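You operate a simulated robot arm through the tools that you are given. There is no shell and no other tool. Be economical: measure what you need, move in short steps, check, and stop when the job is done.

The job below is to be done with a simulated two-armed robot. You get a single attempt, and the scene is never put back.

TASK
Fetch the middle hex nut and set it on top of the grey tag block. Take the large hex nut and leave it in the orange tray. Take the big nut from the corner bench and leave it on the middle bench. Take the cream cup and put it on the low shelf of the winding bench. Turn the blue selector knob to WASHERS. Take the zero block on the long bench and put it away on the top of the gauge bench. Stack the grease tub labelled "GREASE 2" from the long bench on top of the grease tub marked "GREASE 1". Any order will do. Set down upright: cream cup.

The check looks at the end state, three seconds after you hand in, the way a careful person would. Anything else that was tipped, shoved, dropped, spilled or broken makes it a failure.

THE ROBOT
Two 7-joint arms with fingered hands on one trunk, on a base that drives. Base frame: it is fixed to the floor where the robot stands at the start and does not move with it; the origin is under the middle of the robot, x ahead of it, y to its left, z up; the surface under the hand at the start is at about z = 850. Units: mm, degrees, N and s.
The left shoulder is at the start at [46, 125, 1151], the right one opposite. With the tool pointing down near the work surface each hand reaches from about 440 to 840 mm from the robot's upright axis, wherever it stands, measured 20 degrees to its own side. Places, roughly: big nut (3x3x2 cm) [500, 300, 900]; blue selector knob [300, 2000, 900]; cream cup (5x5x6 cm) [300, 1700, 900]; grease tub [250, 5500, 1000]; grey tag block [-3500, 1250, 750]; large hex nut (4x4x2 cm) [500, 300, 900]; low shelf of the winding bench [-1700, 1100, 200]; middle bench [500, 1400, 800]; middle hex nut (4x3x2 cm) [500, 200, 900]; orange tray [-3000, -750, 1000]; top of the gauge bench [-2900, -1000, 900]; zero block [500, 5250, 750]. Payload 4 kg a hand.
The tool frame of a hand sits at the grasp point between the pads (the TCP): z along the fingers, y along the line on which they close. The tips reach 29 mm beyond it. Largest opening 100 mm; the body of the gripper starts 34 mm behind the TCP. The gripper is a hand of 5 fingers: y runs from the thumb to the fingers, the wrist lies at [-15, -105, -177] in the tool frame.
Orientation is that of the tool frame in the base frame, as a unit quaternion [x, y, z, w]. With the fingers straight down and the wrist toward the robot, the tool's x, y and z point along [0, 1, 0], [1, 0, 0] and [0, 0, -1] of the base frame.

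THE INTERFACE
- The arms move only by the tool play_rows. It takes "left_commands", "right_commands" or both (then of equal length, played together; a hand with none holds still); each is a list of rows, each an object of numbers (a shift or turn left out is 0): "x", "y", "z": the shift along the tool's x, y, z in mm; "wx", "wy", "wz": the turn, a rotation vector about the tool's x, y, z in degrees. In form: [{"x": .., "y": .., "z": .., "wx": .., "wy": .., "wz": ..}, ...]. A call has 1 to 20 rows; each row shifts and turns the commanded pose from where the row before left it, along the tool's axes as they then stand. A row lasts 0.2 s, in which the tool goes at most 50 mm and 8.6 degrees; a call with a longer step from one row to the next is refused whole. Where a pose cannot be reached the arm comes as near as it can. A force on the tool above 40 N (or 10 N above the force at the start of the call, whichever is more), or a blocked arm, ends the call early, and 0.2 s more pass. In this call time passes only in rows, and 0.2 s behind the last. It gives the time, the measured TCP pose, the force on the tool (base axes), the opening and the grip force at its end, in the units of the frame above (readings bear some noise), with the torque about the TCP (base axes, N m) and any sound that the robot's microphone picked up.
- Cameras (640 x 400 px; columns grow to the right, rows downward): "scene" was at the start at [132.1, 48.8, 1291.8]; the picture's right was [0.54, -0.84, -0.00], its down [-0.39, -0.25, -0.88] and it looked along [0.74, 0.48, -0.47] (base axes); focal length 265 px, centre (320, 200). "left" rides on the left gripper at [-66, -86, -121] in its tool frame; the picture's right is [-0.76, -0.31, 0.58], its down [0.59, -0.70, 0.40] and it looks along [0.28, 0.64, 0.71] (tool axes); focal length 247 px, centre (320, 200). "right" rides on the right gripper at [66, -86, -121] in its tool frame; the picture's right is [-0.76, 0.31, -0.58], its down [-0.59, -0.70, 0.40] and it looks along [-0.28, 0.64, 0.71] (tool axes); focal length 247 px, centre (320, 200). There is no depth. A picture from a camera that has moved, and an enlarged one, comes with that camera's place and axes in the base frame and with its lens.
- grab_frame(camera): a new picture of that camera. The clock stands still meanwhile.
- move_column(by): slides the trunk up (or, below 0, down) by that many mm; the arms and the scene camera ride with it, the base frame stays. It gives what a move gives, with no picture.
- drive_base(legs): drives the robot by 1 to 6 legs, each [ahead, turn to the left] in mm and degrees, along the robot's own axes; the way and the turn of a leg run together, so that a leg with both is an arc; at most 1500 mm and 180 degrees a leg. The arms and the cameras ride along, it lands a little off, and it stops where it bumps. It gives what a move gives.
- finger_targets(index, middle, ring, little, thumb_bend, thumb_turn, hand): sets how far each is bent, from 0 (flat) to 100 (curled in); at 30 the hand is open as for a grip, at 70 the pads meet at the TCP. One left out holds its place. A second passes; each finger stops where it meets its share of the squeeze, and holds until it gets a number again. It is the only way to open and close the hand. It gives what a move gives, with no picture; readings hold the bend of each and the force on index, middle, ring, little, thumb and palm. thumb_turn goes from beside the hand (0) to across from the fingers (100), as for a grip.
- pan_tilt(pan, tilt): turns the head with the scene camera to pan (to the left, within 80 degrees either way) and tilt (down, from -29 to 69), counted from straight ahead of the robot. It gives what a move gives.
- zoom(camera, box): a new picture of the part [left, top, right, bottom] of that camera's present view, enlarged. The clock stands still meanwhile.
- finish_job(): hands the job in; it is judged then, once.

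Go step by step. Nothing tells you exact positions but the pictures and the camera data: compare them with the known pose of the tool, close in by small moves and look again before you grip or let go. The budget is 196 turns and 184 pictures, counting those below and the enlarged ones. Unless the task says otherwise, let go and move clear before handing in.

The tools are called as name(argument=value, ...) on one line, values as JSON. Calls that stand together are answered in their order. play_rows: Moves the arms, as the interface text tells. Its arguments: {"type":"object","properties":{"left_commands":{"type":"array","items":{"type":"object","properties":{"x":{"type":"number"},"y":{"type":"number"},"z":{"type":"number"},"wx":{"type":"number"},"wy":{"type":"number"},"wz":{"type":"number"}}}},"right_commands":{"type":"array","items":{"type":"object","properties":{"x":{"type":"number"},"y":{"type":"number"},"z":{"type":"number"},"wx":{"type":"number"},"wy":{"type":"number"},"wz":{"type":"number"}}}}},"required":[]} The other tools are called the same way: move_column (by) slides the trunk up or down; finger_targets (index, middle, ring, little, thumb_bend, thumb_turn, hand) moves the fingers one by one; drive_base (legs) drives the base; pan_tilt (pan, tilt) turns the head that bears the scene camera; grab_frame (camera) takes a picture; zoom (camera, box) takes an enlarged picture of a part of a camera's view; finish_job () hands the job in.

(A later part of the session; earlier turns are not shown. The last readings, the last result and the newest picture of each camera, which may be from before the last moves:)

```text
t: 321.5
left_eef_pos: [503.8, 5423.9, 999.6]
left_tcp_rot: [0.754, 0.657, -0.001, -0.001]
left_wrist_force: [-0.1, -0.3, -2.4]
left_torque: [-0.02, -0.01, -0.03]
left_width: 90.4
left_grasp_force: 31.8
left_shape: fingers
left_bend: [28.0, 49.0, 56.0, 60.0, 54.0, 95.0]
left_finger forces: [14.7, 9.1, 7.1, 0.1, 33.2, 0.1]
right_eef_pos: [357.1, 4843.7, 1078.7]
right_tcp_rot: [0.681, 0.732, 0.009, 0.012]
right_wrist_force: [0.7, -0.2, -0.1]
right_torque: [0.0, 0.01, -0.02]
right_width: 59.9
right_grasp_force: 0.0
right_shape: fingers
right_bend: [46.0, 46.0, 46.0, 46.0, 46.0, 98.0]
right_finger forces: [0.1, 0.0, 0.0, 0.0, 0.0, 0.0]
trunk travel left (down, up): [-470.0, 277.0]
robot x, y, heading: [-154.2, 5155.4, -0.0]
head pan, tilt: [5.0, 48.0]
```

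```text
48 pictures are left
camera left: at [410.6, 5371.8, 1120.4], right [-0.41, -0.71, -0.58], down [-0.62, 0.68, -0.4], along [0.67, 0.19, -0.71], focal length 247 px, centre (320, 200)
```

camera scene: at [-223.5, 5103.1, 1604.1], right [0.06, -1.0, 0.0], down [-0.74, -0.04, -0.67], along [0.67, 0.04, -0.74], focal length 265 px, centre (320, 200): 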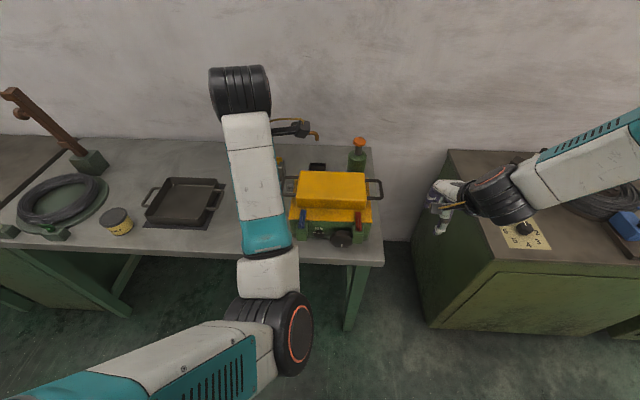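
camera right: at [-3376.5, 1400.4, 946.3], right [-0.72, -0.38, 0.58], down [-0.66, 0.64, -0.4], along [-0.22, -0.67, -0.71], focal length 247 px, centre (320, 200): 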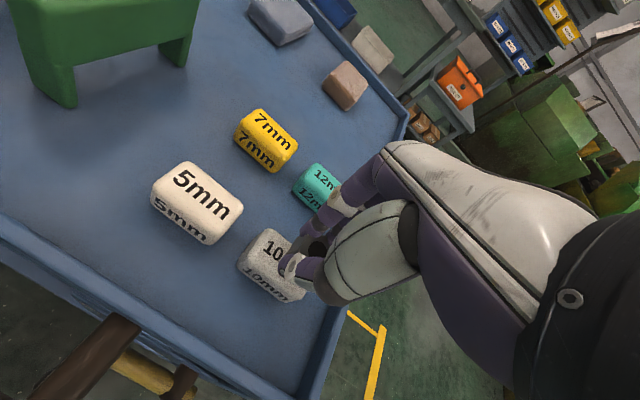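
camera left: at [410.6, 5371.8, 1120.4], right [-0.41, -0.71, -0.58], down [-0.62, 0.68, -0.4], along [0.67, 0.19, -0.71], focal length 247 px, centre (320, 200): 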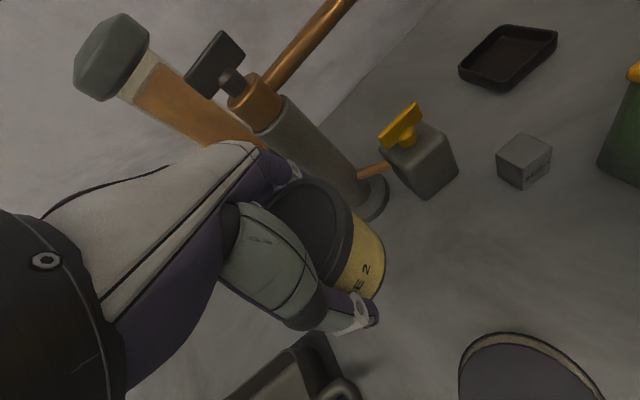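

GREASE 2 is held. I carry it over to GREASE 1, going above the jar.

play_rows(left_commands=[{"z": -30}, {"z": -25}, {"x": -24, "y": -37.5}, {"x": -24, "y": -37.5}, {"x": -24, "y": -37.5}, {"x": -24, "y": -37.5}, {"x": -22, "y": -37.5}, {}])

grab_frame(camera="left")

grab_frame(camera="scene")

```text
t: 323.3
left_eef_pos: [296.8, 5329.3, 1053.3]
left_tcp_rot: [0.755, 0.656, 0.0, -0.001]
left_wrist_force: [0.9, 0.1, -2.5]
left_torque: [-0.03, -0.03, 0.02]
left_width: 89.6
left_grasp_force: 31.4
left_shape: fingers
left_bend: [29.0, 49.0, 56.0, 60.0, 54.0, 95.0]
left_finger forces: [14.4, 8.9, 7.2, 0.0, 32.2, 0.1]
right_eef_pos: [356.5, 4845.3, 1077.6]
right_tcp_rot: [0.681, 0.732, 0.009, 0.011]
right_wrist_force: [0.0, 0.4, 0.4]
right_torque: [-0.01, 0.03, -0.01]
right_width: 59.7
right_grasp_force: 0.1
right_shape: fingers
right_bend: [46.0, 46.0, 46.0, 46.0, 46.0, 98.0]
right_finger forces: [0.1, 0.0, 0.0, 0.0, 0.0, 0.1]
trunk travel left (down, up): [-470.0, 277.0]
robot x, y, heading: [-155.2, 5154.1, 0.1]
head pan, tilt: [5.0, 48.0]
```

```text
47 pictures are left
camera left: at [203.2, 5276.6, 1174.8], right [-0.41, -0.71, -0.58], down [-0.62, 0.68, -0.4], along [0.67, 0.19, -0.71], focal length 247 px, centre (320, 200)
```

left: 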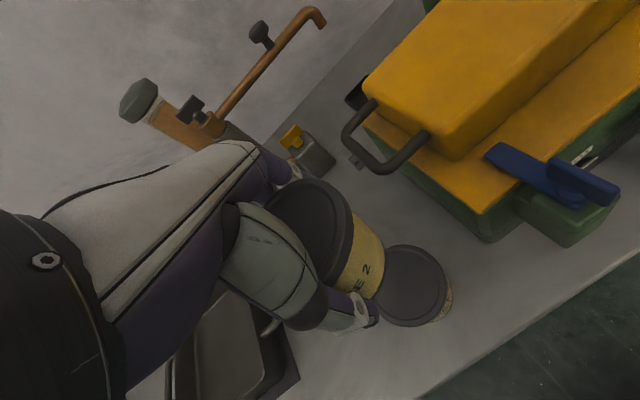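

```text
46 pictures are left
camera scene: at [-41.2, 5162.2, 1383.2], right [0.09, -1.0, 0.0], down [-0.74, -0.07, -0.67], along [0.67, 0.06, -0.74], focal length 265 px, centre (320, 200)
```

scene: 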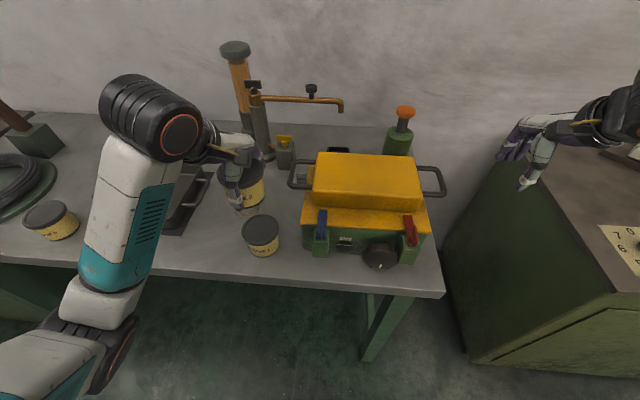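

zoom(camera="scene", box=[190, 130, 310, 270])

```text
2.86 times, centred on (250, 200) of scene
camera zoom: at [-41.2, 5162.2, 1383.2], right [0.09, -1.0, 0.0], down [-0.74, -0.07, -0.67], along [0.67, 0.06, -0.74], focal length 757 px, centre (520, 200)
```

zoom: 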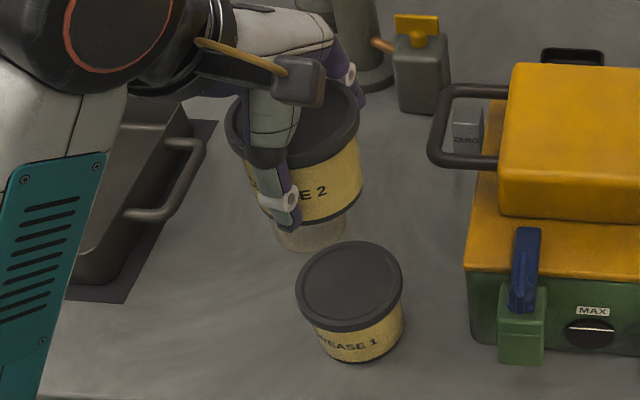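

play_rows(left_commands=[{"x": -7, "y": -9}, {"z": 30}, {"z": 30}, {"z": 22}, {}])

zoom(camera="scene", box=[190, 130, 310, 270])

grab_frame(camera="left")

```text
t: 324.5
left_eef_pos: [287.9, 5325.4, 971.4]
left_tcp_rot: [0.755, 0.656, -0.001, 0.0]
left_wrist_force: [-0.6, 0.0, -2.6]
left_torque: [0.02, -0.01, -0.01]
left_width: 89.9
left_grasp_force: 31.2
left_shape: fingers
left_bend: [29.0, 49.0, 56.0, 60.0, 54.0, 95.0]
left_finger forces: [14.3, 8.8, 7.1, 0.0, 32.0, 0.0]
right_eef_pos: [356.0, 4845.0, 1078.1]
right_tcp_rot: [0.681, 0.732, 0.009, 0.012]
right_wrist_force: [-0.1, -0.1, 0.4]
right_torque: [0.01, -0.04, 0.0]
right_width: 59.9
right_grasp_force: 0.1
right_shape: fingers
right_bend: [46.0, 46.0, 46.0, 46.0, 46.0, 98.0]
right_finger forces: [0.1, 0.0, 0.0, 0.0, 0.1, 0.1]
trunk travel left (down, up): [-470.0, 277.0]
robot x, y, heading: [-159.1, 5150.9, 0.2]
head pan, tilt: [5.0, 48.0]
```

```text
2.86 times, centred on (250, 200) of scene
camera zoom: at [-41.8, 5162.1, 1383.3], right [0.09, -1.0, 0.0], down [-0.74, -0.07, -0.67], along [0.67, 0.06, -0.74], focal length 757 px, centre (520, 200)
```

zoom: 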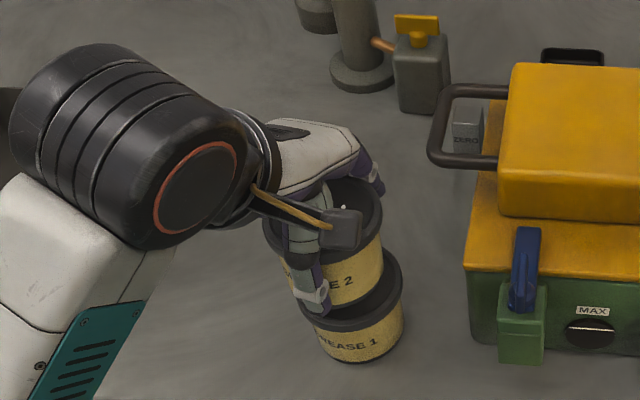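

```text
43 pictures are left
camera left: at [194.7, 5272.1, 1092.6], right [-0.41, -0.71, -0.58], down [-0.61, 0.68, -0.4], along [0.67, 0.19, -0.71], focal length 247 px, centre (320, 200)
```

left: 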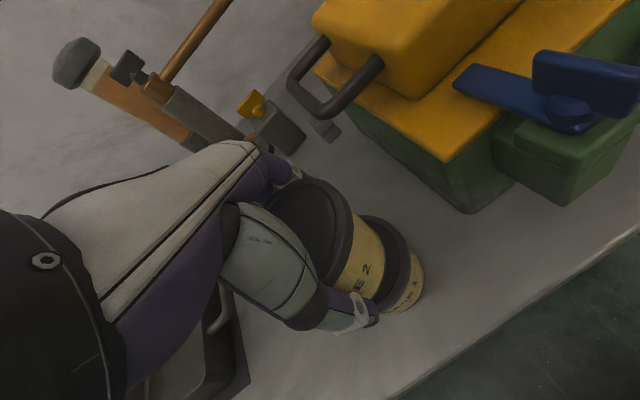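

Held tub is about 8 mm left of centre. I correct and lower gently to contact.

play_rows(left_commands=[{"x": -8, "y": -1}, {"z": 8}, {"z": 4}, {"z": 3}, {"z": 2}, {"z": 2}, {}])

zoom(camera="scene", box=[190, 130, 310, 270])

```text
t: 326.1
left_eef_pos: [284.7, 5316.3, 958.6]
left_tcp_rot: [0.754, 0.657, 0.003, 0.004]
left_wrist_force: [-1.0, 0.8, 26.7]
left_torque: [0.07, -0.85, 0.01]
left_width: 90.8
left_grasp_force: 39.4
left_shape: fingers
left_bend: [28.0, 49.0, 57.0, 60.0, 54.0, 95.0]
left_finger forces: [20.5, 11.6, 8.4, 0.0, 37.9, 0.1]
right_eef_pos: [353.6, 4844.1, 1080.1]
right_tcp_rot: [0.682, 0.731, 0.01, 0.014]
right_wrist_force: [-0.5, -0.5, 0.8]
right_torque: [0.02, -0.05, 0.05]
right_width: 59.7
right_grasp_force: 0.1
right_shape: fingers
right_bend: [46.0, 46.0, 46.0, 46.0, 46.0, 98.0]
right_finger forces: [0.0, 0.0, 0.0, 0.0, 0.1, 0.1]
trunk travel left (down, up): [-470.0, 277.0]
robot x, y, heading: [-154.4, 5156.1, 0.2]
head pan, tilt: [5.0, 48.0]
```

```text
2.86 times, centred on (250, 200) of scene
camera zoom: at [-44.3, 5161.5, 1383.8], right [0.09, -1.0, 0.0], down [-0.74, -0.07, -0.67], along [0.67, 0.06, -0.74], focal length 757 px, centre (520, 200)
```

zoom: 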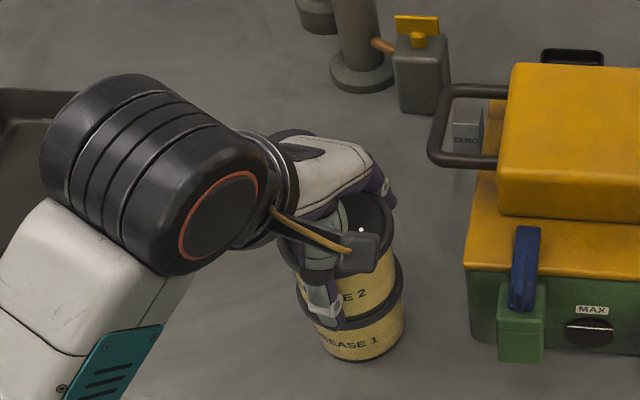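

Resting on GREASE 1 and aligned. Ease off and open.

play_rows(left_commands=[{"z": -4}, {}])

finger_targets(hand="left", index=22, middle=22, ring=22, little=22, thumb_bend=24)

play_rows(left_commands=[{"z": -8}, {"z": -12}, {"z": -25}, {"z": -40}, {"z": -40}, {}])

grab_frame(camera="left")

```text
t: 326.7
left_eef_pos: [285.4, 5318.8, 960.1]
left_tcp_rot: [0.755, 0.656, 0.0, -0.001]
left_wrist_force: [2.9, -2.2, 14.0]
left_torque: [-0.03, -0.69, -0.06]
left_width: 90.3
left_grasp_force: 36.8
left_shape: fingers
left_bend: [28.0, 49.0, 56.0, 60.0, 54.0, 95.0]
left_finger forces: [19.8, 11.1, 7.7, 0.0, 33.8, 0.0]
right_eef_pos: [355.3, 4844.0, 1077.8]
right_tcp_rot: [0.682, 0.731, 0.009, 0.012]
right_wrist_force: [0.5, -0.1, 0.1]
right_torque: [0.02, -0.03, 0.01]
right_width: 59.8
right_grasp_force: 0.1
right_shape: fingers
right_bend: [46.0, 46.0, 46.0, 46.0, 46.0, 98.0]
right_finger forces: [0.1, 0.0, 0.0, 0.0, 0.0, 0.0]
trunk travel left (down, up): [-470.0, 277.0]
robot x, y, heading: [-152.5, 5156.8, 0.4]
head pan, tilt: [5.0, 48.0]
```

```text
t: 327.7
left_eef_pos: [284.6, 5317.9, 960.0]
left_tcp_rot: [0.755, 0.655, -0.001, 0.001]
left_wrist_force: [0.6, 0.9, 0.5]
left_torque: [0.0, -0.02, 0.0]
left_width: 112.3
left_grasp_force: 0.7
left_shape: fingers
left_bend: [22.0, 22.0, 22.0, 22.0, 24.0, 97.0]
left_finger forces: [0.0, 0.0, 0.0, 0.0, 0.2, 0.1]
right_eef_pos: [355.7, 4844.2, 1079.1]
right_tcp_rot: [0.681, 0.732, 0.009, 0.013]
right_wrist_force: [0.4, 0.0, 0.0]
right_torque: [0.0, 0.0, 0.01]
right_width: 59.7
right_grasp_force: 0.0
right_shape: fingers
right_bend: [46.0, 46.0, 46.0, 46.0, 46.0, 98.0]
right_finger forces: [0.0, 0.0, 0.0, 0.0, 0.0, 0.1]
trunk travel left (down, up): [-470.0, 277.0]
robot x, y, heading: [-158.4, 5155.1, 0.3]
head pan, tilt: [5.0, 48.0]
```

```text
t: 329.1
left_eef_pos: [285.1, 5317.7, 1085.7]
left_tcp_rot: [0.755, 0.656, 0.0, 0.0]
left_wrist_force: [-0.2, 0.2, -0.4]
left_torque: [0.01, -0.04, 0.0]
left_width: 112.3
left_grasp_force: 0.1
left_shape: fingers
left_bend: [22.0, 22.0, 22.0, 22.0, 24.0, 97.0]
left_finger forces: [0.0, 0.0, 0.0, 0.1, 0.1, 0.0]
right_eef_pos: [356.4, 4844.6, 1078.3]
right_tcp_rot: [0.682, 0.731, 0.009, 0.013]
right_wrist_force: [-0.4, 1.3, 1.2]
right_torque: [0.01, -0.01, 0.0]
right_width: 59.8
right_grasp_force: 0.1
right_shape: fingers
right_bend: [46.0, 46.0, 46.0, 46.0, 46.0, 98.0]
right_finger forces: [0.1, 0.0, 0.0, 0.0, 0.0, 0.0]
trunk travel left (down, up): [-470.0, 277.0]
robot x, y, heading: [-156.5, 5157.8, 0.3]
head pan, tilt: [5.0, 48.0]
```

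```text
41 pictures are left
camera left: at [191.5, 5265.0, 1206.1], right [-0.41, -0.71, -0.58], down [-0.61, 0.68, -0.4], along [0.67, 0.19, -0.71], focal length 247 px, centre (320, 200)
```

left: 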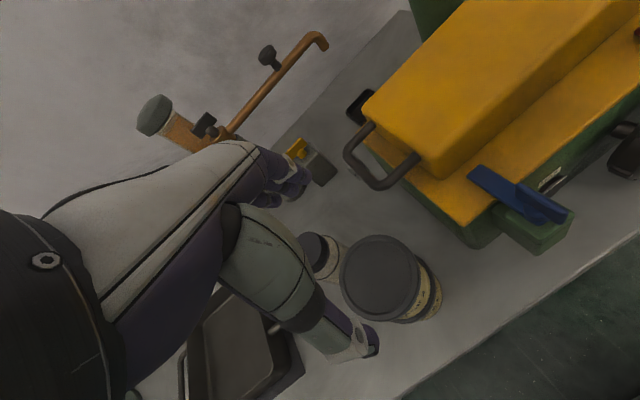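

The tubs are stacked. Next the ZERO block at about (504, 5261), behind the press; I turn the hand to keep its wrist clear of the press handle.

play_rows(left_commands=[{"x": -6, "y": 44.5}, {"x": -6, "y": 44.5}, {"x": -6, "y": 44.5}, {"x": -6, "y": 44.5}, {"x": -7, "y": 44.5}, {"wz": 7.4}, {"wz": 7.4}, {"wz": 7.4}, {"z": 40}, {"z": 30}, {}])

finger_targets(hand="left", index=38, middle=38, ring=38, little=38, thumb_bend=38)

grab_frame(camera="left")

grab_frame(camera="scene")

```text
t: 331.5
left_eef_pos: [499.6, 5255.1, 1016.6]
left_tcp_rot: [0.867, 0.499, 0.0, 0.001]
left_wrist_force: [0.4, 0.8, 0.3]
left_torque: [0.01, -0.03, 0.04]
left_width: 111.9
left_grasp_force: 0.1
left_shape: fingers
left_bend: [22.0, 22.0, 22.0, 22.0, 24.0, 98.0]
left_finger forces: [0.0, 0.0, 0.0, 0.0, 0.0, 0.0]
right_eef_pos: [356.2, 4845.9, 1077.8]
right_tcp_rot: [0.682, 0.732, 0.009, 0.011]
right_wrist_force: [-0.3, -0.7, -0.7]
right_torque: [0.01, -0.01, 0.01]
right_width: 59.7
right_grasp_force: 0.0
right_shape: fingers
right_bend: [46.0, 46.0, 46.0, 46.0, 46.0, 98.0]
right_finger forces: [0.0, 0.1, 0.1, 0.1, 0.1, 0.1]
trunk travel left (down, up): [-470.0, 277.0]
robot x, y, heading: [-157.8, 5157.4, -0.2]
head pan, tilt: [5.0, 48.0]
```

```text
t: 332.5
left_eef_pos: [499.6, 5255.8, 1018.0]
left_tcp_rot: [0.867, 0.498, 0.0, 0.0]
left_wrist_force: [-0.8, 0.6, 0.1]
left_torque: [0.01, 0.01, 0.0]
left_width: 80.1
left_grasp_force: 0.1
left_shape: fingers
left_bend: [38.0, 38.0, 38.0, 38.0, 38.0, 98.0]
left_finger forces: [0.0, 0.0, 0.0, 0.1, 0.0, 0.0]
right_eef_pos: [354.7, 4844.3, 1077.1]
right_tcp_rot: [0.682, 0.732, 0.009, 0.012]
right_wrist_force: [-0.4, 0.4, -0.3]
right_torque: [0.01, -0.01, -0.02]
right_width: 59.9
right_grasp_force: 0.0
right_shape: fingers
right_bend: [46.0, 46.0, 46.0, 46.0, 46.0, 98.0]
right_finger forces: [0.0, 0.0, 0.1, 0.0, 0.0, 0.1]
trunk travel left (down, up): [-470.0, 277.0]
robot x, y, heading: [-156.6, 5157.9, -0.0]
head pan, tilt: [5.0, 48.0]
```

```text
40 pictures are left
camera left: at [393.8, 5242.6, 1138.2], right [-0.65, -0.5, -0.58], down [-0.31, 0.86, -0.4], along [0.7, -0.08, -0.71], focal length 247 px, centre (320, 200)
```

left: 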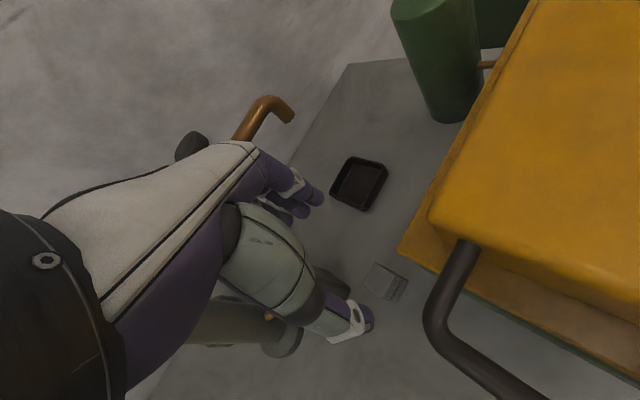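

```text
39 pictures are left
camera scene: at [-42.0, 5162.0, 1383.3], right [0.09, -1.0, 0.0], down [-0.74, -0.07, -0.67], along [0.67, 0.06, -0.74], focal length 265 px, centre (320, 200)
```

scene: 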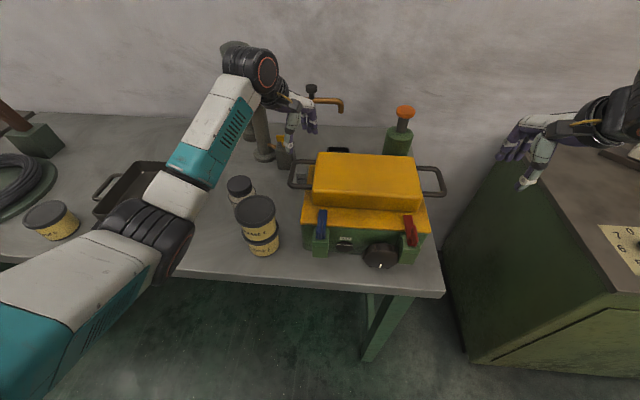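

The block is axis-aligned at (509, 5262). To keep wrist and camera clear of the press handle, I turn the hand a further 55° clockwise so it grips sideways.

play_rows(left_commands=[{"x": 10, "y": 4, "wz": 7.9}, {"wz": 7.9}, {"wz": 7.9}, {"wz": 7.9}, {"wz": 7.9}, {"wz": 7.9}, {"wz": 7.9}, {"z": 30}, {"z": 20}, {}])

grab_frame(camera="left")

```text
t: 334.7
left_eef_pos: [511.0, 5262.3, 963.6]
left_tcp_rot: [0.999, 0.039, 0.0, 0.0]
left_wrist_force: [0.3, -0.4, -0.3]
left_torque: [-0.01, 0.01, -0.04]
left_width: 79.9
left_grasp_force: 0.1
left_shape: fingers
left_bend: [38.0, 38.0, 38.0, 38.0, 38.0, 98.0]
left_finger forces: [0.1, 0.0, 0.0, 0.0, 0.0, 0.0]
right_eef_pos: [355.7, 4844.3, 1079.7]
right_tcp_rot: [0.681, 0.732, 0.008, 0.011]
right_wrist_force: [0.3, -0.1, -0.5]
right_torque: [0.03, 0.01, 0.01]
right_width: 59.8
right_grasp_force: 0.0
right_shape: fingers
right_bend: [46.0, 46.0, 46.0, 46.0, 46.0, 98.0]
right_finger forces: [0.0, 0.0, 0.1, 0.0, 0.0, 0.1]
trunk travel left (down, up): [-470.0, 277.0]
robot x, y, heading: [-152.6, 5157.1, 0.0]
head pan, tilt: [5.0, 48.0]
```

```text
38 pictures are left
camera left: at [439.0, 5342.6, 1085.1], right [-0.78, 0.25, -0.58], down [0.53, 0.75, -0.4], along [0.33, -0.62, -0.71], focal length 247 px, centre (320, 200)
```

left: 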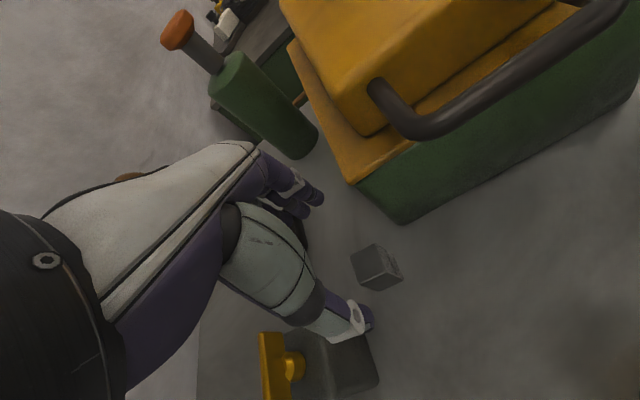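

Thumb is near the little gas bottle, so I narrow the hand first, then descend.

finger_targets(hand="left", index=47, middle=47, ring=47, little=47, thumb_bend=47)

play_rows(left_commands=[{"x": -4, "z": 25}, {"z": 25}, {"z": 20}, {"z": 10}, {}])

grab_frame(camera="left")

```text
t: 335.7
left_eef_pos: [510.7, 5262.2, 964.6]
left_tcp_rot: [0.999, 0.039, 0.0, 0.0]
left_wrist_force: [0.6, -0.1, -0.1]
left_torque: [0.0, 0.01, 0.01]
left_width: 57.9
left_grasp_force: 0.1
left_shape: fingers
left_bend: [47.0, 47.0, 47.0, 47.0, 47.0, 98.0]
left_finger forces: [0.0, 0.0, 0.0, 0.1, 0.0, 0.0]
right_eef_pos: [356.1, 4846.2, 1078.4]
right_tcp_rot: [0.681, 0.732, 0.009, 0.011]
right_wrist_force: [0.4, 0.1, -0.2]
right_torque: [-0.03, 0.0, -0.01]
right_width: 59.8
right_grasp_force: 0.0
right_shape: fingers
right_bend: [46.0, 46.0, 46.0, 46.0, 46.0, 98.0]
right_finger forces: [0.1, 0.0, 0.0, 0.0, 0.1, 0.0]
trunk travel left (down, up): [-470.0, 277.0]
robot x, y, heading: [-155.9, 5155.3, 0.0]
head pan, tilt: [5.0, 48.0]
```

```text
t: 336.9
left_eef_pos: [495.3, 5264.5, 884.9]
left_tcp_rot: [0.999, 0.039, 0.0, 0.001]
left_wrist_force: [0.8, 0.3, 0.2]
left_torque: [-0.03, 0.02, 0.02]
left_width: 57.6
left_grasp_force: 0.1
left_shape: fingers
left_bend: [47.0, 47.0, 47.0, 47.0, 47.0, 98.0]
left_finger forces: [0.0, 0.0, 0.0, 0.1, 0.0, 0.1]
left hand out of reach, approached as far as the arm can: row 2, 3
right_eef_pos: [356.4, 4845.0, 1078.7]
right_tcp_rot: [0.682, 0.731, 0.009, 0.012]
right_wrist_force: [-0.4, 0.4, -0.3]
right_torque: [0.03, 0.0, -0.01]
right_width: 59.5
right_grasp_force: 0.1
right_shape: fingers
right_bend: [46.0, 46.0, 46.0, 46.0, 46.0, 98.0]
right_finger forces: [0.0, 0.1, 0.0, 0.0, 0.1, 0.0]
trunk travel left (down, up): [-470.0, 277.0]
robot x, y, heading: [-157.6, 5156.6, -0.0]
head pan, tilt: [5.0, 48.0]
```

```text
37 pictures are left
camera left: at [423.5, 5344.3, 1006.7], right [-0.78, 0.25, -0.58], down [0.53, 0.75, -0.4], along [0.33, -0.62, -0.71], focal length 247 px, centre (320, 200)
```

left: 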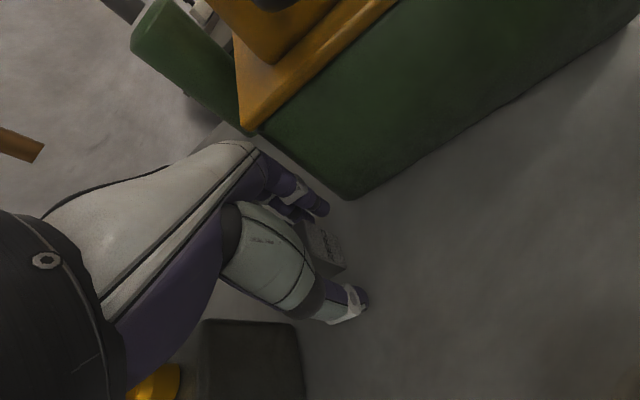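

Slightly short in x because of reach. I raise the hand, lower the trunk by the same amount, and shift 10 mm further.

play_rows(left_commands=[{"z": -25}, {"z": -25}, {}])

move_column(by=-50)

play_rows(left_commands=[{"x": 5}, {"x": 5}, {}])

zoom(camera="left", box=[240, 150, 400, 350])

```text
t: 337.7
left_eef_pos: [497.0, 5262.7, 936.6]
left_tcp_rot: [0.999, 0.039, 0.0, 0.0]
left_wrist_force: [0.2, 0.0, 0.4]
left_torque: [0.0, -0.01, -0.01]
left_width: 57.9
left_grasp_force: 0.0
left_shape: fingers
left_bend: [47.0, 47.0, 47.0, 47.0, 47.0, 98.0]
left_finger forces: [0.1, 0.0, 0.0, 0.1, 0.0, 0.0]
right_eef_pos: [357.3, 4846.0, 1079.1]
right_tcp_rot: [0.682, 0.731, 0.009, 0.012]
right_wrist_force: [-0.2, -1.1, 0.3]
right_torque: [-0.01, 0.02, -0.02]
right_width: 59.8
right_grasp_force: 0.0
right_shape: fingers
right_bend: [46.0, 46.0, 46.0, 46.0, 46.0, 98.0]
right_finger forces: [0.1, 0.0, 0.1, 0.0, 0.0, 0.0]
trunk travel left (down, up): [-470.0, 277.0]
robot x, y, heading: [-156.4, 5158.0, 0.2]
head pan, tilt: [5.0, 48.0]
```

```text
t: 338.6
left_eef_pos: [497.3, 5262.6, 886.5]
left_tcp_rot: [0.999, 0.039, 0.0, 0.0]
left_wrist_force: [-0.4, 0.4, 0.5]
left_torque: [0.0, -0.01, -0.02]
left_width: 57.8
left_grasp_force: 0.0
left_shape: fingers
left_bend: [47.0, 47.0, 47.0, 47.0, 47.0, 97.0]
left_finger forces: [0.0, 0.0, 0.1, 0.0, 0.0, 0.0]
right_eef_pos: [355.7, 4844.6, 1029.2]
right_tcp_rot: [0.681, 0.732, 0.008, 0.011]
right_wrist_force: [-0.1, -0.5, 0.6]
right_torque: [0.01, 0.01, 0.02]
right_width: 59.7
right_grasp_force: 0.1
right_shape: fingers
right_bend: [46.0, 46.0, 46.0, 46.0, 46.0, 98.0]
right_finger forces: [0.0, 0.1, 0.0, 0.0, 0.0, 0.0]
trunk travel left (down, up): [-420.0, 327.0]
robot x, y, heading: [-154.2, 5155.5, 0.2]
head pan, tilt: [5.0, 48.0]
```

```text
t: 339.4
left_eef_pos: [507.5, 5263.4, 885.0]
left_tcp_rot: [0.999, 0.04, 0.0, 0.0]
left_wrist_force: [0.0, 0.4, 0.1]
left_torque: [0.01, -0.01, 0.03]
left_width: 57.9
left_grasp_force: 0.1
left_shape: fingers
left_bend: [47.0, 47.0, 47.0, 47.0, 47.0, 97.0]
left_finger forces: [0.0, 0.0, 0.0, 0.0, 0.0, 0.0]
right_eef_pos: [355.7, 4844.6, 1026.6]
right_tcp_rot: [0.682, 0.731, 0.009, 0.012]
right_wrist_force: [-0.1, -0.7, -0.2]
right_torque: [0.03, 0.01, 0.01]
right_width: 59.7
right_grasp_force: 0.0
right_shape: fingers
right_bend: [46.0, 46.0, 46.0, 46.0, 46.0, 98.0]
right_finger forces: [0.1, 0.0, 0.1, 0.0, 0.0, 0.0]
trunk travel left (down, up): [-420.0, 327.0]
robot x, y, heading: [-156.8, 5158.4, 0.1]
head pan, tilt: [5.0, 48.0]
```

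```text
2.00 times, centred on (320, 250) of left
camera zoom: at [436.1, 5343.9, 1006.8], right [-0.78, 0.25, -0.58], down [0.53, 0.75, -0.4], along [0.33, -0.62, -0.71], focal length 494 px, centre (320, 100)
```

zoom: 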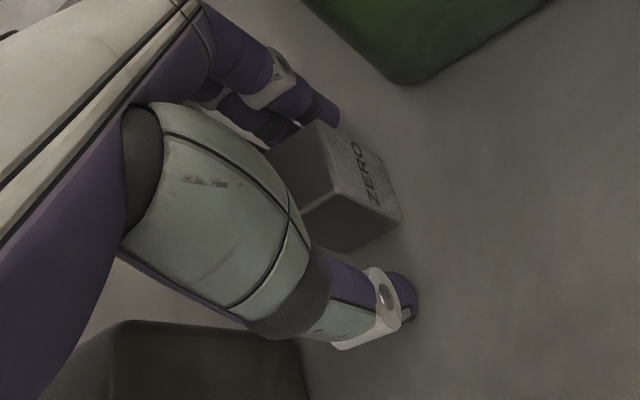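

The block sits between thumb and index/middle. Closing and lifting.

finger_targets(hand="left", index=72, middle=72, ring=72, thumb_bend=72)

play_rows(left_commands=[{"z": -10}, {"z": -25}, {"z": -40}, {"z": -40}, {"z": -40}, {"z": -40}, {}])

zoom(camera="left", box=[240, 150, 400, 350])

```text
t: 340.4
left_eef_pos: [507.1, 5263.7, 885.7]
left_tcp_rot: [0.999, 0.039, 0.0, 0.0]
left_wrist_force: [1.9, -1.0, 0.6]
left_torque: [0.02, 0.01, 0.02]
left_width: 23.0
left_grasp_force: 12.1
left_shape: fingers
left_bend: [62.0, 66.0, 72.0, 47.0, 63.0, 96.0]
left_finger forces: [7.3, 5.9, 0.0, 0.1, 10.3, 0.0]
right_eef_pos: [355.9, 4844.1, 1028.7]
right_tcp_rot: [0.681, 0.732, 0.009, 0.012]
right_wrist_force: [-1.3, -0.5, 0.1]
right_torque: [-0.01, 0.01, 0.02]
right_width: 59.8
right_grasp_force: 0.0
right_shape: fingers
right_bend: [46.0, 46.0, 46.0, 46.0, 46.0, 98.0]
right_finger forces: [0.1, 0.1, 0.0, 0.0, 0.0, 0.1]
trunk travel left (down, up): [-420.0, 327.0]
robot x, y, heading: [-152.2, 5152.7, 0.0]
head pan, tilt: [5.0, 48.0]
```

```text
t: 342.0
left_eef_pos: [509.1, 5260.3, 1077.0]
left_tcp_rot: [0.999, 0.039, -0.001, 0.0]
left_wrist_force: [-0.7, -0.2, -2.3]
left_torque: [0.0, -0.02, 0.01]
left_width: 23.0
left_grasp_force: 11.0
left_shape: fingers
left_bend: [62.0, 67.0, 72.0, 47.0, 63.0, 96.0]
left_finger forces: [6.6, 5.9, 0.0, 0.0, 9.9, 0.0]
right_eef_pos: [356.6, 4846.0, 1028.5]
right_tcp_rot: [0.682, 0.731, 0.008, 0.011]
right_wrist_force: [0.1, 0.2, 0.2]
right_torque: [0.02, -0.02, -0.03]
right_width: 59.6
right_grasp_force: 0.1
right_shape: fingers
right_bend: [46.0, 46.0, 46.0, 46.0, 46.0, 98.0]
right_finger forces: [0.0, 0.1, 0.0, 0.0, 0.0, 0.0]
trunk travel left (down, up): [-420.0, 327.0]
robot x, y, heading: [-158.4, 5156.1, 0.1]
head pan, tilt: [5.0, 48.0]
```

```text
2.00 times, centred on (320, 250) of left
camera zoom: at [437.3, 5341.9, 1198.8], right [-0.78, 0.25, -0.58], down [0.53, 0.75, -0.4], along [0.33, -0.62, -0.71], focal length 494 px, centre (320, 100)
```

zoom: 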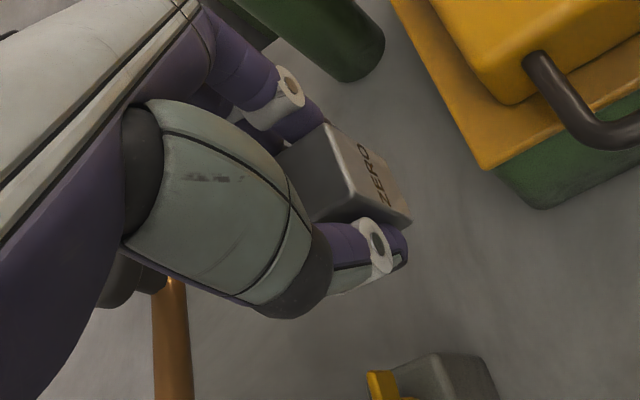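

The block is held. I retract, raise, and drive back south to the corner bench for the large nut.

play_rows(left_commands=[{"z": -40}, {"z": -40}, {"x": -40}, {"x": -40}, {"x": -40}, {"x": -40}, {}])

move_column(by=60)

drive_base(legs=[[-220, 0], [0, -90], [1500, 0], [1500, 0], [1500, 0]])

```text
t: 343.6
left_eef_pos: [349.5, 5250.9, 1163.3]
left_tcp_rot: [0.999, 0.039, -0.001, -0.001]
left_wrist_force: [0.0, -0.4, -2.4]
left_torque: [0.02, -0.04, -0.01]
left_width: 22.8
left_grasp_force: 11.2
left_shape: fingers
left_bend: [62.0, 67.0, 72.0, 47.0, 63.0, 96.0]
left_finger forces: [6.5, 6.2, 0.0, 0.0, 9.8, 0.1]
right_eef_pos: [356.1, 4844.8, 1027.1]
right_tcp_rot: [0.681, 0.732, 0.009, 0.012]
right_wrist_force: [-1.1, 0.0, 0.7]
right_torque: [-0.02, -0.01, 0.0]
right_width: 59.6
right_grasp_force: 0.1
right_shape: fingers
right_bend: [46.0, 46.0, 46.0, 46.0, 46.0, 98.0]
right_finger forces: [0.0, 0.0, 0.0, 0.0, 0.0, 0.0]
trunk travel left (down, up): [-420.0, 327.0]
robot x, y, heading: [-156.7, 5156.8, 0.1]
head pan, tilt: [5.0, 48.0]
```

```text
t: 344.6
left_eef_pos: [348.3, 5250.8, 1220.7]
left_tcp_rot: [0.999, 0.039, -0.001, 0.0]
left_wrist_force: [0.2, 0.5, -2.2]
left_torque: [-0.02, 0.01, 0.03]
left_width: 23.0
left_grasp_force: 11.3
left_shape: fingers
left_bend: [62.0, 67.0, 72.0, 47.0, 63.0, 96.0]
left_finger forces: [6.4, 6.1, 0.0, 0.0, 9.7, 0.1]
right_eef_pos: [355.7, 4844.8, 1086.9]
right_tcp_rot: [0.682, 0.731, 0.009, 0.012]
right_wrist_force: [0.3, -0.2, -0.2]
right_torque: [0.0, 0.01, -0.02]
right_width: 59.6
right_grasp_force: 0.0
right_shape: fingers
right_bend: [46.0, 46.0, 46.0, 46.0, 46.0, 98.0]
right_finger forces: [0.0, 0.0, 0.1, 0.0, 0.0, 0.0]
trunk travel left (down, up): [-480.0, 267.0]
robot x, y, heading: [-157.1, 5155.6, 0.1]
head pan, tilt: [5.0, 48.0]
```

```text
t: 371.3
left_eef_pos: [-224.2, 165.6, 1220.7]
left_tcp_rot: [0.737, -0.675, -0.001, 0.001]
left_wrist_force: [-0.7, -0.1, -2.1]
left_torque: [0.03, 0.0, 0.01]
left_width: 23.0
left_grasp_force: 11.6
left_shape: fingers
left_bend: [62.0, 67.0, 72.0, 47.0, 63.0, 96.0]
left_finger forces: [6.4, 6.4, 0.0, 0.0, 9.7, 0.0]
right_eef_pos: [-631.2, 153.4, 1088.1]
right_tcp_rot: [0.999, 0.04, -0.002, 0.015]
right_wrist_force: [-0.2, 0.5, 0.0]
right_torque: [-0.01, -0.02, 0.0]
right_width: 59.7
right_grasp_force: 0.2
right_shape: fingers
right_bend: [46.0, 46.0, 46.0, 46.0, 46.0, 98.0]
right_finger forces: [0.1, 0.0, 0.0, 0.0, 0.1, 0.0]
trunk travel left (down, up): [-480.0, 267.0]
robot x, y, heading: [-325.2, 670.3, -89.3]
head pan, tilt: [5.0, 48.0]
```

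drive_base(legs=[[0, 34], [450, 0], [0, 75]])

pan_tilt(pan=-15, tilt=50)

grab_frame(camera="scene")

```text
t: 378.9
left_eef_pos: [364.9, 556.3, 1221.1]
left_tcp_rot: [0.978, 0.207, 0.0, 0.0]
left_wrist_force: [0.5, 0.4, -2.3]
left_torque: [-0.03, -0.04, -0.03]
left_width: 22.7
left_grasp_force: 11.5
left_shape: fingers
left_bend: [62.0, 67.0, 72.0, 47.0, 63.0, 96.0]
left_finger forces: [6.3, 7.8, 0.0, 0.0, 9.7, 0.0]
right_eef_pos: [505.7, 174.7, 1088.1]
right_tcp_rot: [0.549, 0.836, 0.01, 0.01]
right_wrist_force: [-0.5, 0.1, -0.3]
right_torque: [0.03, 0.03, 0.0]
right_width: 59.6
right_grasp_force: 0.0
right_shape: fingers
right_bend: [46.0, 46.0, 46.0, 46.0, 46.0, 98.0]
right_finger forces: [0.1, 0.1, 0.0, 0.0, 0.1, 0.0]
trunk travel left (down, up): [-480.0, 267.0]
robot x, y, heading: [-81.1, 299.2, 19.6]
head pan, tilt: [5.0, 48.0]
```

```text
t: 379.8
left_eef_pos: [363.8, 555.0, 1220.7]
left_tcp_rot: [0.978, 0.207, 0.0, -0.001]
left_wrist_force: [0.6, 0.0, -2.4]
left_torque: [0.01, -0.01, -0.02]
left_width: 22.6
left_grasp_force: 12.0
left_shape: fingers
left_bend: [62.0, 67.0, 72.0, 47.0, 63.0, 96.0]
left_finger forces: [6.3, 7.7, 0.0, 0.0, 9.7, 0.0]
right_eef_pos: [505.8, 174.7, 1087.1]
right_tcp_rot: [0.548, 0.837, 0.01, 0.01]
right_wrist_force: [-0.4, 0.1, 0.5]
right_torque: [0.04, 0.01, 0.01]
right_width: 59.8
right_grasp_force: 0.1
right_shape: fingers
right_bend: [46.0, 46.0, 46.0, 46.0, 46.0, 98.0]
right_finger forces: [0.0, 0.1, 0.0, 0.1, 0.0, 0.0]
trunk travel left (down, up): [-480.0, 267.0]
robot x, y, heading: [-78.5, 301.3, 19.3]
head pan, tilt: [-15.0, 50.0]
```

```text
34 pictures are left
camera scene: at [29.3, 315.4, 1390.7], right [0.08, -1.0, 0.0], down [-0.76, -0.06, -0.64], along [0.64, 0.05, -0.77], focal length 265 px, centre (320, 200)
```

scene: 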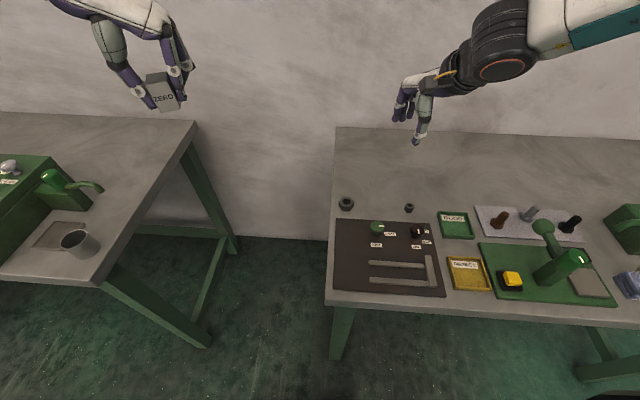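

The large nut is at (465, 282). I bring the right hand over it.

play_rows(right_commands=[{"x": 38, "y": 2}, {"x": 38, "y": 2}, {"x": 38, "y": 1}, {}])

move_column(by=-120)

grab_frame(camera="right")

```text
t: 380.8
left_eef_pos: [364.7, 554.0, 1219.7]
left_tcp_rot: [0.978, 0.207, 0.0, 0.0]
left_wrist_force: [-0.4, -0.3, -2.3]
left_torque: [-0.01, -0.01, -0.01]
left_width: 22.7
left_grasp_force: 11.5
left_shape: fingers
left_bend: [62.0, 67.0, 72.0, 47.0, 63.0, 96.0]
left_finger forces: [6.3, 7.6, 0.0, 0.0, 9.7, 0.0]
right_eef_pos: [463.8, 280.9, 1086.6]
right_tcp_rot: [0.549, 0.835, 0.012, 0.009]
right_wrist_force: [0.1, -0.2, 0.0]
right_torque: [0.0, 0.01, 0.03]
right_width: 59.8
right_grasp_force: 0.0
right_shape: fingers
right_bend: [46.0, 46.0, 46.0, 46.0, 46.0, 98.0]
right_finger forces: [0.0, 0.1, 0.0, 0.1, 0.0, 0.0]
trunk travel left (down, up): [-480.0, 267.0]
robot x, y, heading: [-80.0, 297.9, 19.6]
head pan, tilt: [-15.0, 50.0]
```

```text
t: 382.3
left_eef_pos: [363.4, 553.9, 1101.0]
left_tcp_rot: [0.978, 0.207, 0.0, 0.0]
left_wrist_force: [0.1, 0.7, -2.5]
left_torque: [-0.06, -0.04, -0.04]
left_width: 22.7
left_grasp_force: 12.3
left_shape: fingers
left_bend: [62.0, 67.0, 72.0, 47.0, 63.0, 96.0]
left_finger forces: [6.3, 7.6, 0.1, 0.2, 9.7, 0.0]
right_eef_pos: [464.4, 280.8, 968.3]
right_tcp_rot: [0.549, 0.836, 0.011, 0.01]
right_wrist_force: [-0.4, -1.0, 0.4]
right_torque: [0.01, 0.01, 0.0]
right_width: 59.9
right_grasp_force: 0.0
right_shape: fingers
right_bend: [46.0, 46.0, 46.0, 46.0, 46.0, 98.0]
right_finger forces: [0.0, 0.0, 0.1, 0.1, 0.0, 0.0]
trunk travel left (down, up): [-360.0, 387.0]
robot x, y, heading: [-80.6, 295.9, 19.4]
head pan, tilt: [-15.0, 50.0]
```

```text
33 pictures are left
camera right: at [356.5, 305.9, 1085.2], right [0.57, -0.58, 0.59], down [-0.4, -0.82, -0.42], along [0.72, 0.0, -0.69], focal length 247 px, centre (320, 200)
```

right: 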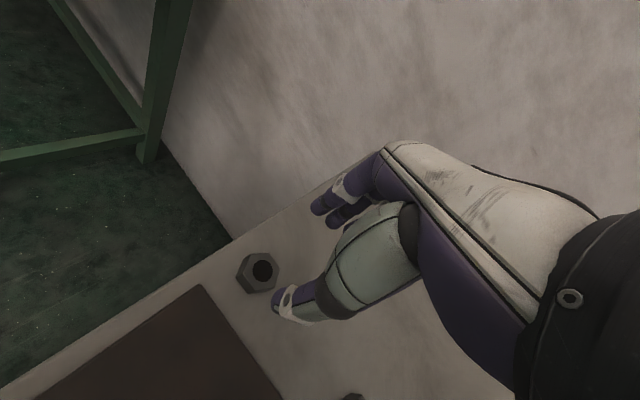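

finger_targets(hand="right", index=42, middle=42, ring=42, little=42, thumb_bend=42)

play_rows(right_commands=[{"x": 4, "y": 0, "z": 30}, {"z": 30}, {"z": 15}, {"z": 6}, {"z": 3}, {}])

zoom(camera="right", box=[220, 160, 400, 340])

```text
t: 383.3
left_eef_pos: [363.5, 555.0, 1101.4]
left_tcp_rot: [0.978, 0.207, 0.0, 0.001]
left_wrist_force: [0.4, -0.3, -3.1]
left_torque: [0.02, -0.03, 0.0]
left_width: 22.6
left_grasp_force: 11.7
left_shape: fingers
left_bend: [62.0, 67.0, 72.0, 47.0, 63.0, 96.0]
left_finger forces: [6.3, 7.7, 0.0, 0.0, 9.8, 0.1]
right_eef_pos: [464.4, 281.2, 966.8]
right_tcp_rot: [0.548, 0.836, 0.01, 0.01]
right_wrist_force: [-0.5, -0.2, 0.8]
right_torque: [-0.03, 0.04, 0.0]
right_width: 69.2
right_grasp_force: 0.0
right_shape: fingers
right_bend: [42.0, 42.0, 42.0, 42.0, 42.0, 98.0]
right_finger forces: [0.0, 0.0, 0.0, 0.0, 0.0, 0.0]
trunk travel left (down, up): [-360.0, 387.0]
robot x, y, heading: [-79.8, 297.0, 19.4]
head pan, tilt: [-15.0, 50.0]
```

```text
t: 384.5
left_eef_pos: [363.8, 554.4, 1099.6]
left_tcp_rot: [0.978, 0.207, -0.001, 0.0]
left_wrist_force: [0.7, -0.4, -2.5]
left_torque: [0.0, -0.01, -0.03]
left_width: 23.0
left_grasp_force: 11.8
left_shape: fingers
left_bend: [62.0, 67.0, 72.0, 47.0, 63.0, 96.0]
left_finger forces: [6.3, 7.7, 0.0, 0.1, 9.8, 0.0]
right_eef_pos: [471.1, 288.5, 893.8]
right_tcp_rot: [0.548, 0.836, 0.02, 0.014]
right_wrist_force: [0.2, -0.3, 17.0]
right_torque: [-0.29, 0.87, 0.05]
right_width: 75.9
right_grasp_force: 8.2
right_shape: fingers
right_bend: [42.0, 42.0, 42.0, 42.0, 40.0, 98.0]
right_finger forces: [0.0, 0.0, 0.1, 0.0, 17.1, 0.1]
trunk travel left (down, up): [-360.0, 387.0]
robot x, y, heading: [-79.5, 297.2, 19.8]
head pan, tilt: [-15.0, 50.0]
stopped in row 5 (right hand): the force on the tool passed its limit at 44 N (the readings are from after the stop); the commanded pose is now the measured one
```

```text
2.22 times, centred on (310, 250) of right
camera zoom: at [360.3, 312.2, 1008.8], right [0.56, -0.58, 0.59], down [-0.39, -0.81, -0.43], along [0.73, 0.01, -0.68], focal length 549 px, centre (342, 89)
```

zoom: 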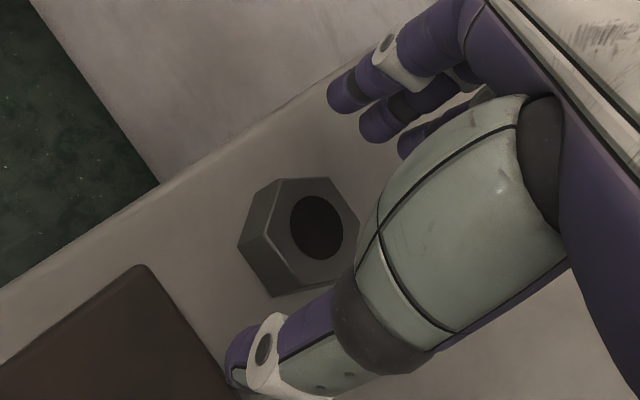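

The thumb came down on the panel's edge. I lift, narrow the hand, rotate clockwise so the thumb misses the panel, and re-centre on the nut.

play_rows(right_commands=[{"z": -25}, {"z": -25, "y": -10}, {"wz": 8.3}, {"wz": 8.3}, {"wz": 8.3}, {"wz": 8.3}, {"wz": 8.3}, {"wz": 8.3}, {"wz": 8.3}, {}])

finger_targets(hand="right", index=47, middle=47, ring=47, little=47, thumb_bend=46)

grab_frame(camera="right")

```text
t: 386.7
left_eef_pos: [364.5, 555.4, 1101.5]
left_tcp_rot: [0.978, 0.207, 0.0, 0.0]
left_wrist_force: [-0.8, 0.5, -2.6]
left_torque: [-0.01, -0.03, 0.01]
left_width: 22.9
left_grasp_force: 11.6
left_shape: fingers
left_bend: [62.0, 67.0, 72.0, 47.0, 63.0, 96.0]
left_finger forces: [6.2, 7.4, 0.0, 0.0, 9.7, 0.0]
right_eef_pos: [458.0, 282.0, 941.1]
right_tcp_rot: [0.886, 0.463, 0.021, 0.002]
right_wrist_force: [0.7, 0.2, 0.3]
right_torque: [-0.01, 0.0, 0.0]
right_width: 70.1
right_grasp_force: 0.1
right_shape: fingers
right_bend: [42.0, 42.0, 42.0, 42.0, 42.0, 98.0]
right_finger forces: [0.1, 0.0, 0.0, 0.0, 0.1, 0.0]
trunk travel left (down, up): [-360.0, 387.0]
robot x, y, heading: [-79.6, 299.7, 19.6]
head pan, tilt: [-15.0, 50.0]
```

```text
t: 387.7
left_eef_pos: [363.7, 555.2, 1101.3]
left_tcp_rot: [0.978, 0.207, 0.0, 0.0]
left_wrist_force: [-0.1, -0.2, -2.9]
left_torque: [0.01, -0.02, 0.0]
left_width: 22.7
left_grasp_force: 11.8
left_shape: fingers
left_bend: [62.0, 67.0, 72.0, 47.0, 63.0, 96.0]
left_finger forces: [6.3, 7.5, 0.1, 0.2, 9.7, 0.1]
right_eef_pos: [459.0, 282.5, 940.3]
right_tcp_rot: [0.885, 0.465, 0.021, 0.003]
right_wrist_force: [0.3, 0.7, 0.3]
right_torque: [0.03, -0.01, 0.01]
right_width: 59.2
right_grasp_force: 0.0
right_shape: fingers
right_bend: [47.0, 47.0, 47.0, 47.0, 46.0, 98.0]
right_finger forces: [0.1, 0.1, 0.1, 0.1, 0.0, 0.0]
trunk travel left (down, up): [-360.0, 387.0]
robot x, y, heading: [-78.6, 298.4, 19.4]
head pan, tilt: [-15.0, 50.0]
```

```text
31 pictures are left
camera right: at [419.8, 383.3, 1060.2], right [-0.2, -0.81, 0.56], down [-0.9, -0.08, -0.44], along [0.4, -0.59, -0.71], focal length 247 px, centre (320, 200)
```

right: 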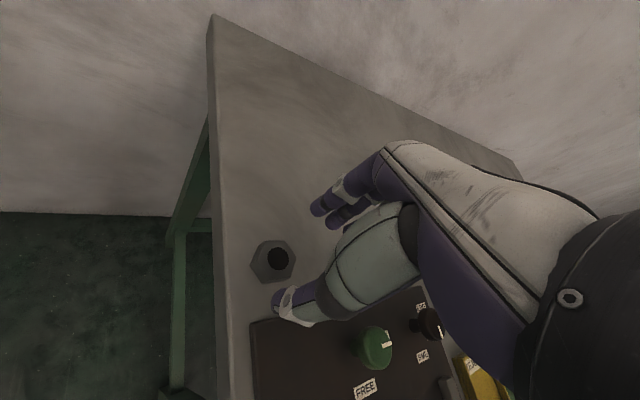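

play_rows(right_commands=[{"x": 4, "y": 3, "z": 20}, {"z": 20}, {"z": 8}, {"z": 4}, {"z": 3}, {}])

zoom(camera="right", box=[220, 160, 400, 340])

```text
t: 389.1
left_eef_pos: [365.0, 555.7, 1101.2]
left_tcp_rot: [0.978, 0.207, 0.0, 0.001]
left_wrist_force: [0.3, 0.8, -2.8]
left_torque: [0.01, 0.01, -0.01]
left_width: 22.6
left_grasp_force: 11.4
left_shape: fingers
left_bend: [62.0, 67.0, 72.0, 47.0, 63.0, 96.0]
left_finger forces: [6.3, 7.5, 0.1, 0.0, 9.7, 0.0]
right_eef_pos: [465.7, 284.4, 887.8]
right_tcp_rot: [0.885, 0.465, 0.022, 0.002]
right_wrist_force: [0.6, -0.1, -0.1]
right_torque: [0.0, -0.01, -0.01]
right_width: 59.0
right_grasp_force: 0.0
right_shape: fingers
right_bend: [47.0, 47.0, 47.0, 47.0, 46.0, 98.0]
right_finger forces: [0.0, 0.0, 0.0, 0.1, 0.0, 0.0]
trunk travel left (down, up): [-360.0, 387.0]
robot x, y, heading: [-78.8, 300.2, 19.8]
head pan, tilt: [-15.0, 50.0]
```

```text
2.22 times, centred on (310, 250) of right
camera zoom: at [426.5, 384.5, 1007.2], right [-0.2, -0.81, 0.56], down [-0.9, -0.08, -0.44], along [0.4, -0.58, -0.71], focal length 549 px, centre (342, 89)
```

zoom: 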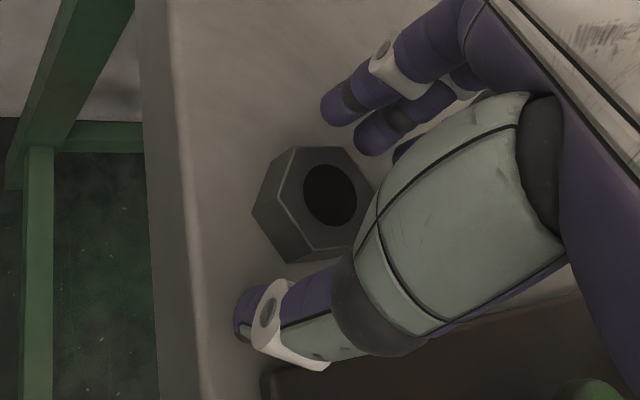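

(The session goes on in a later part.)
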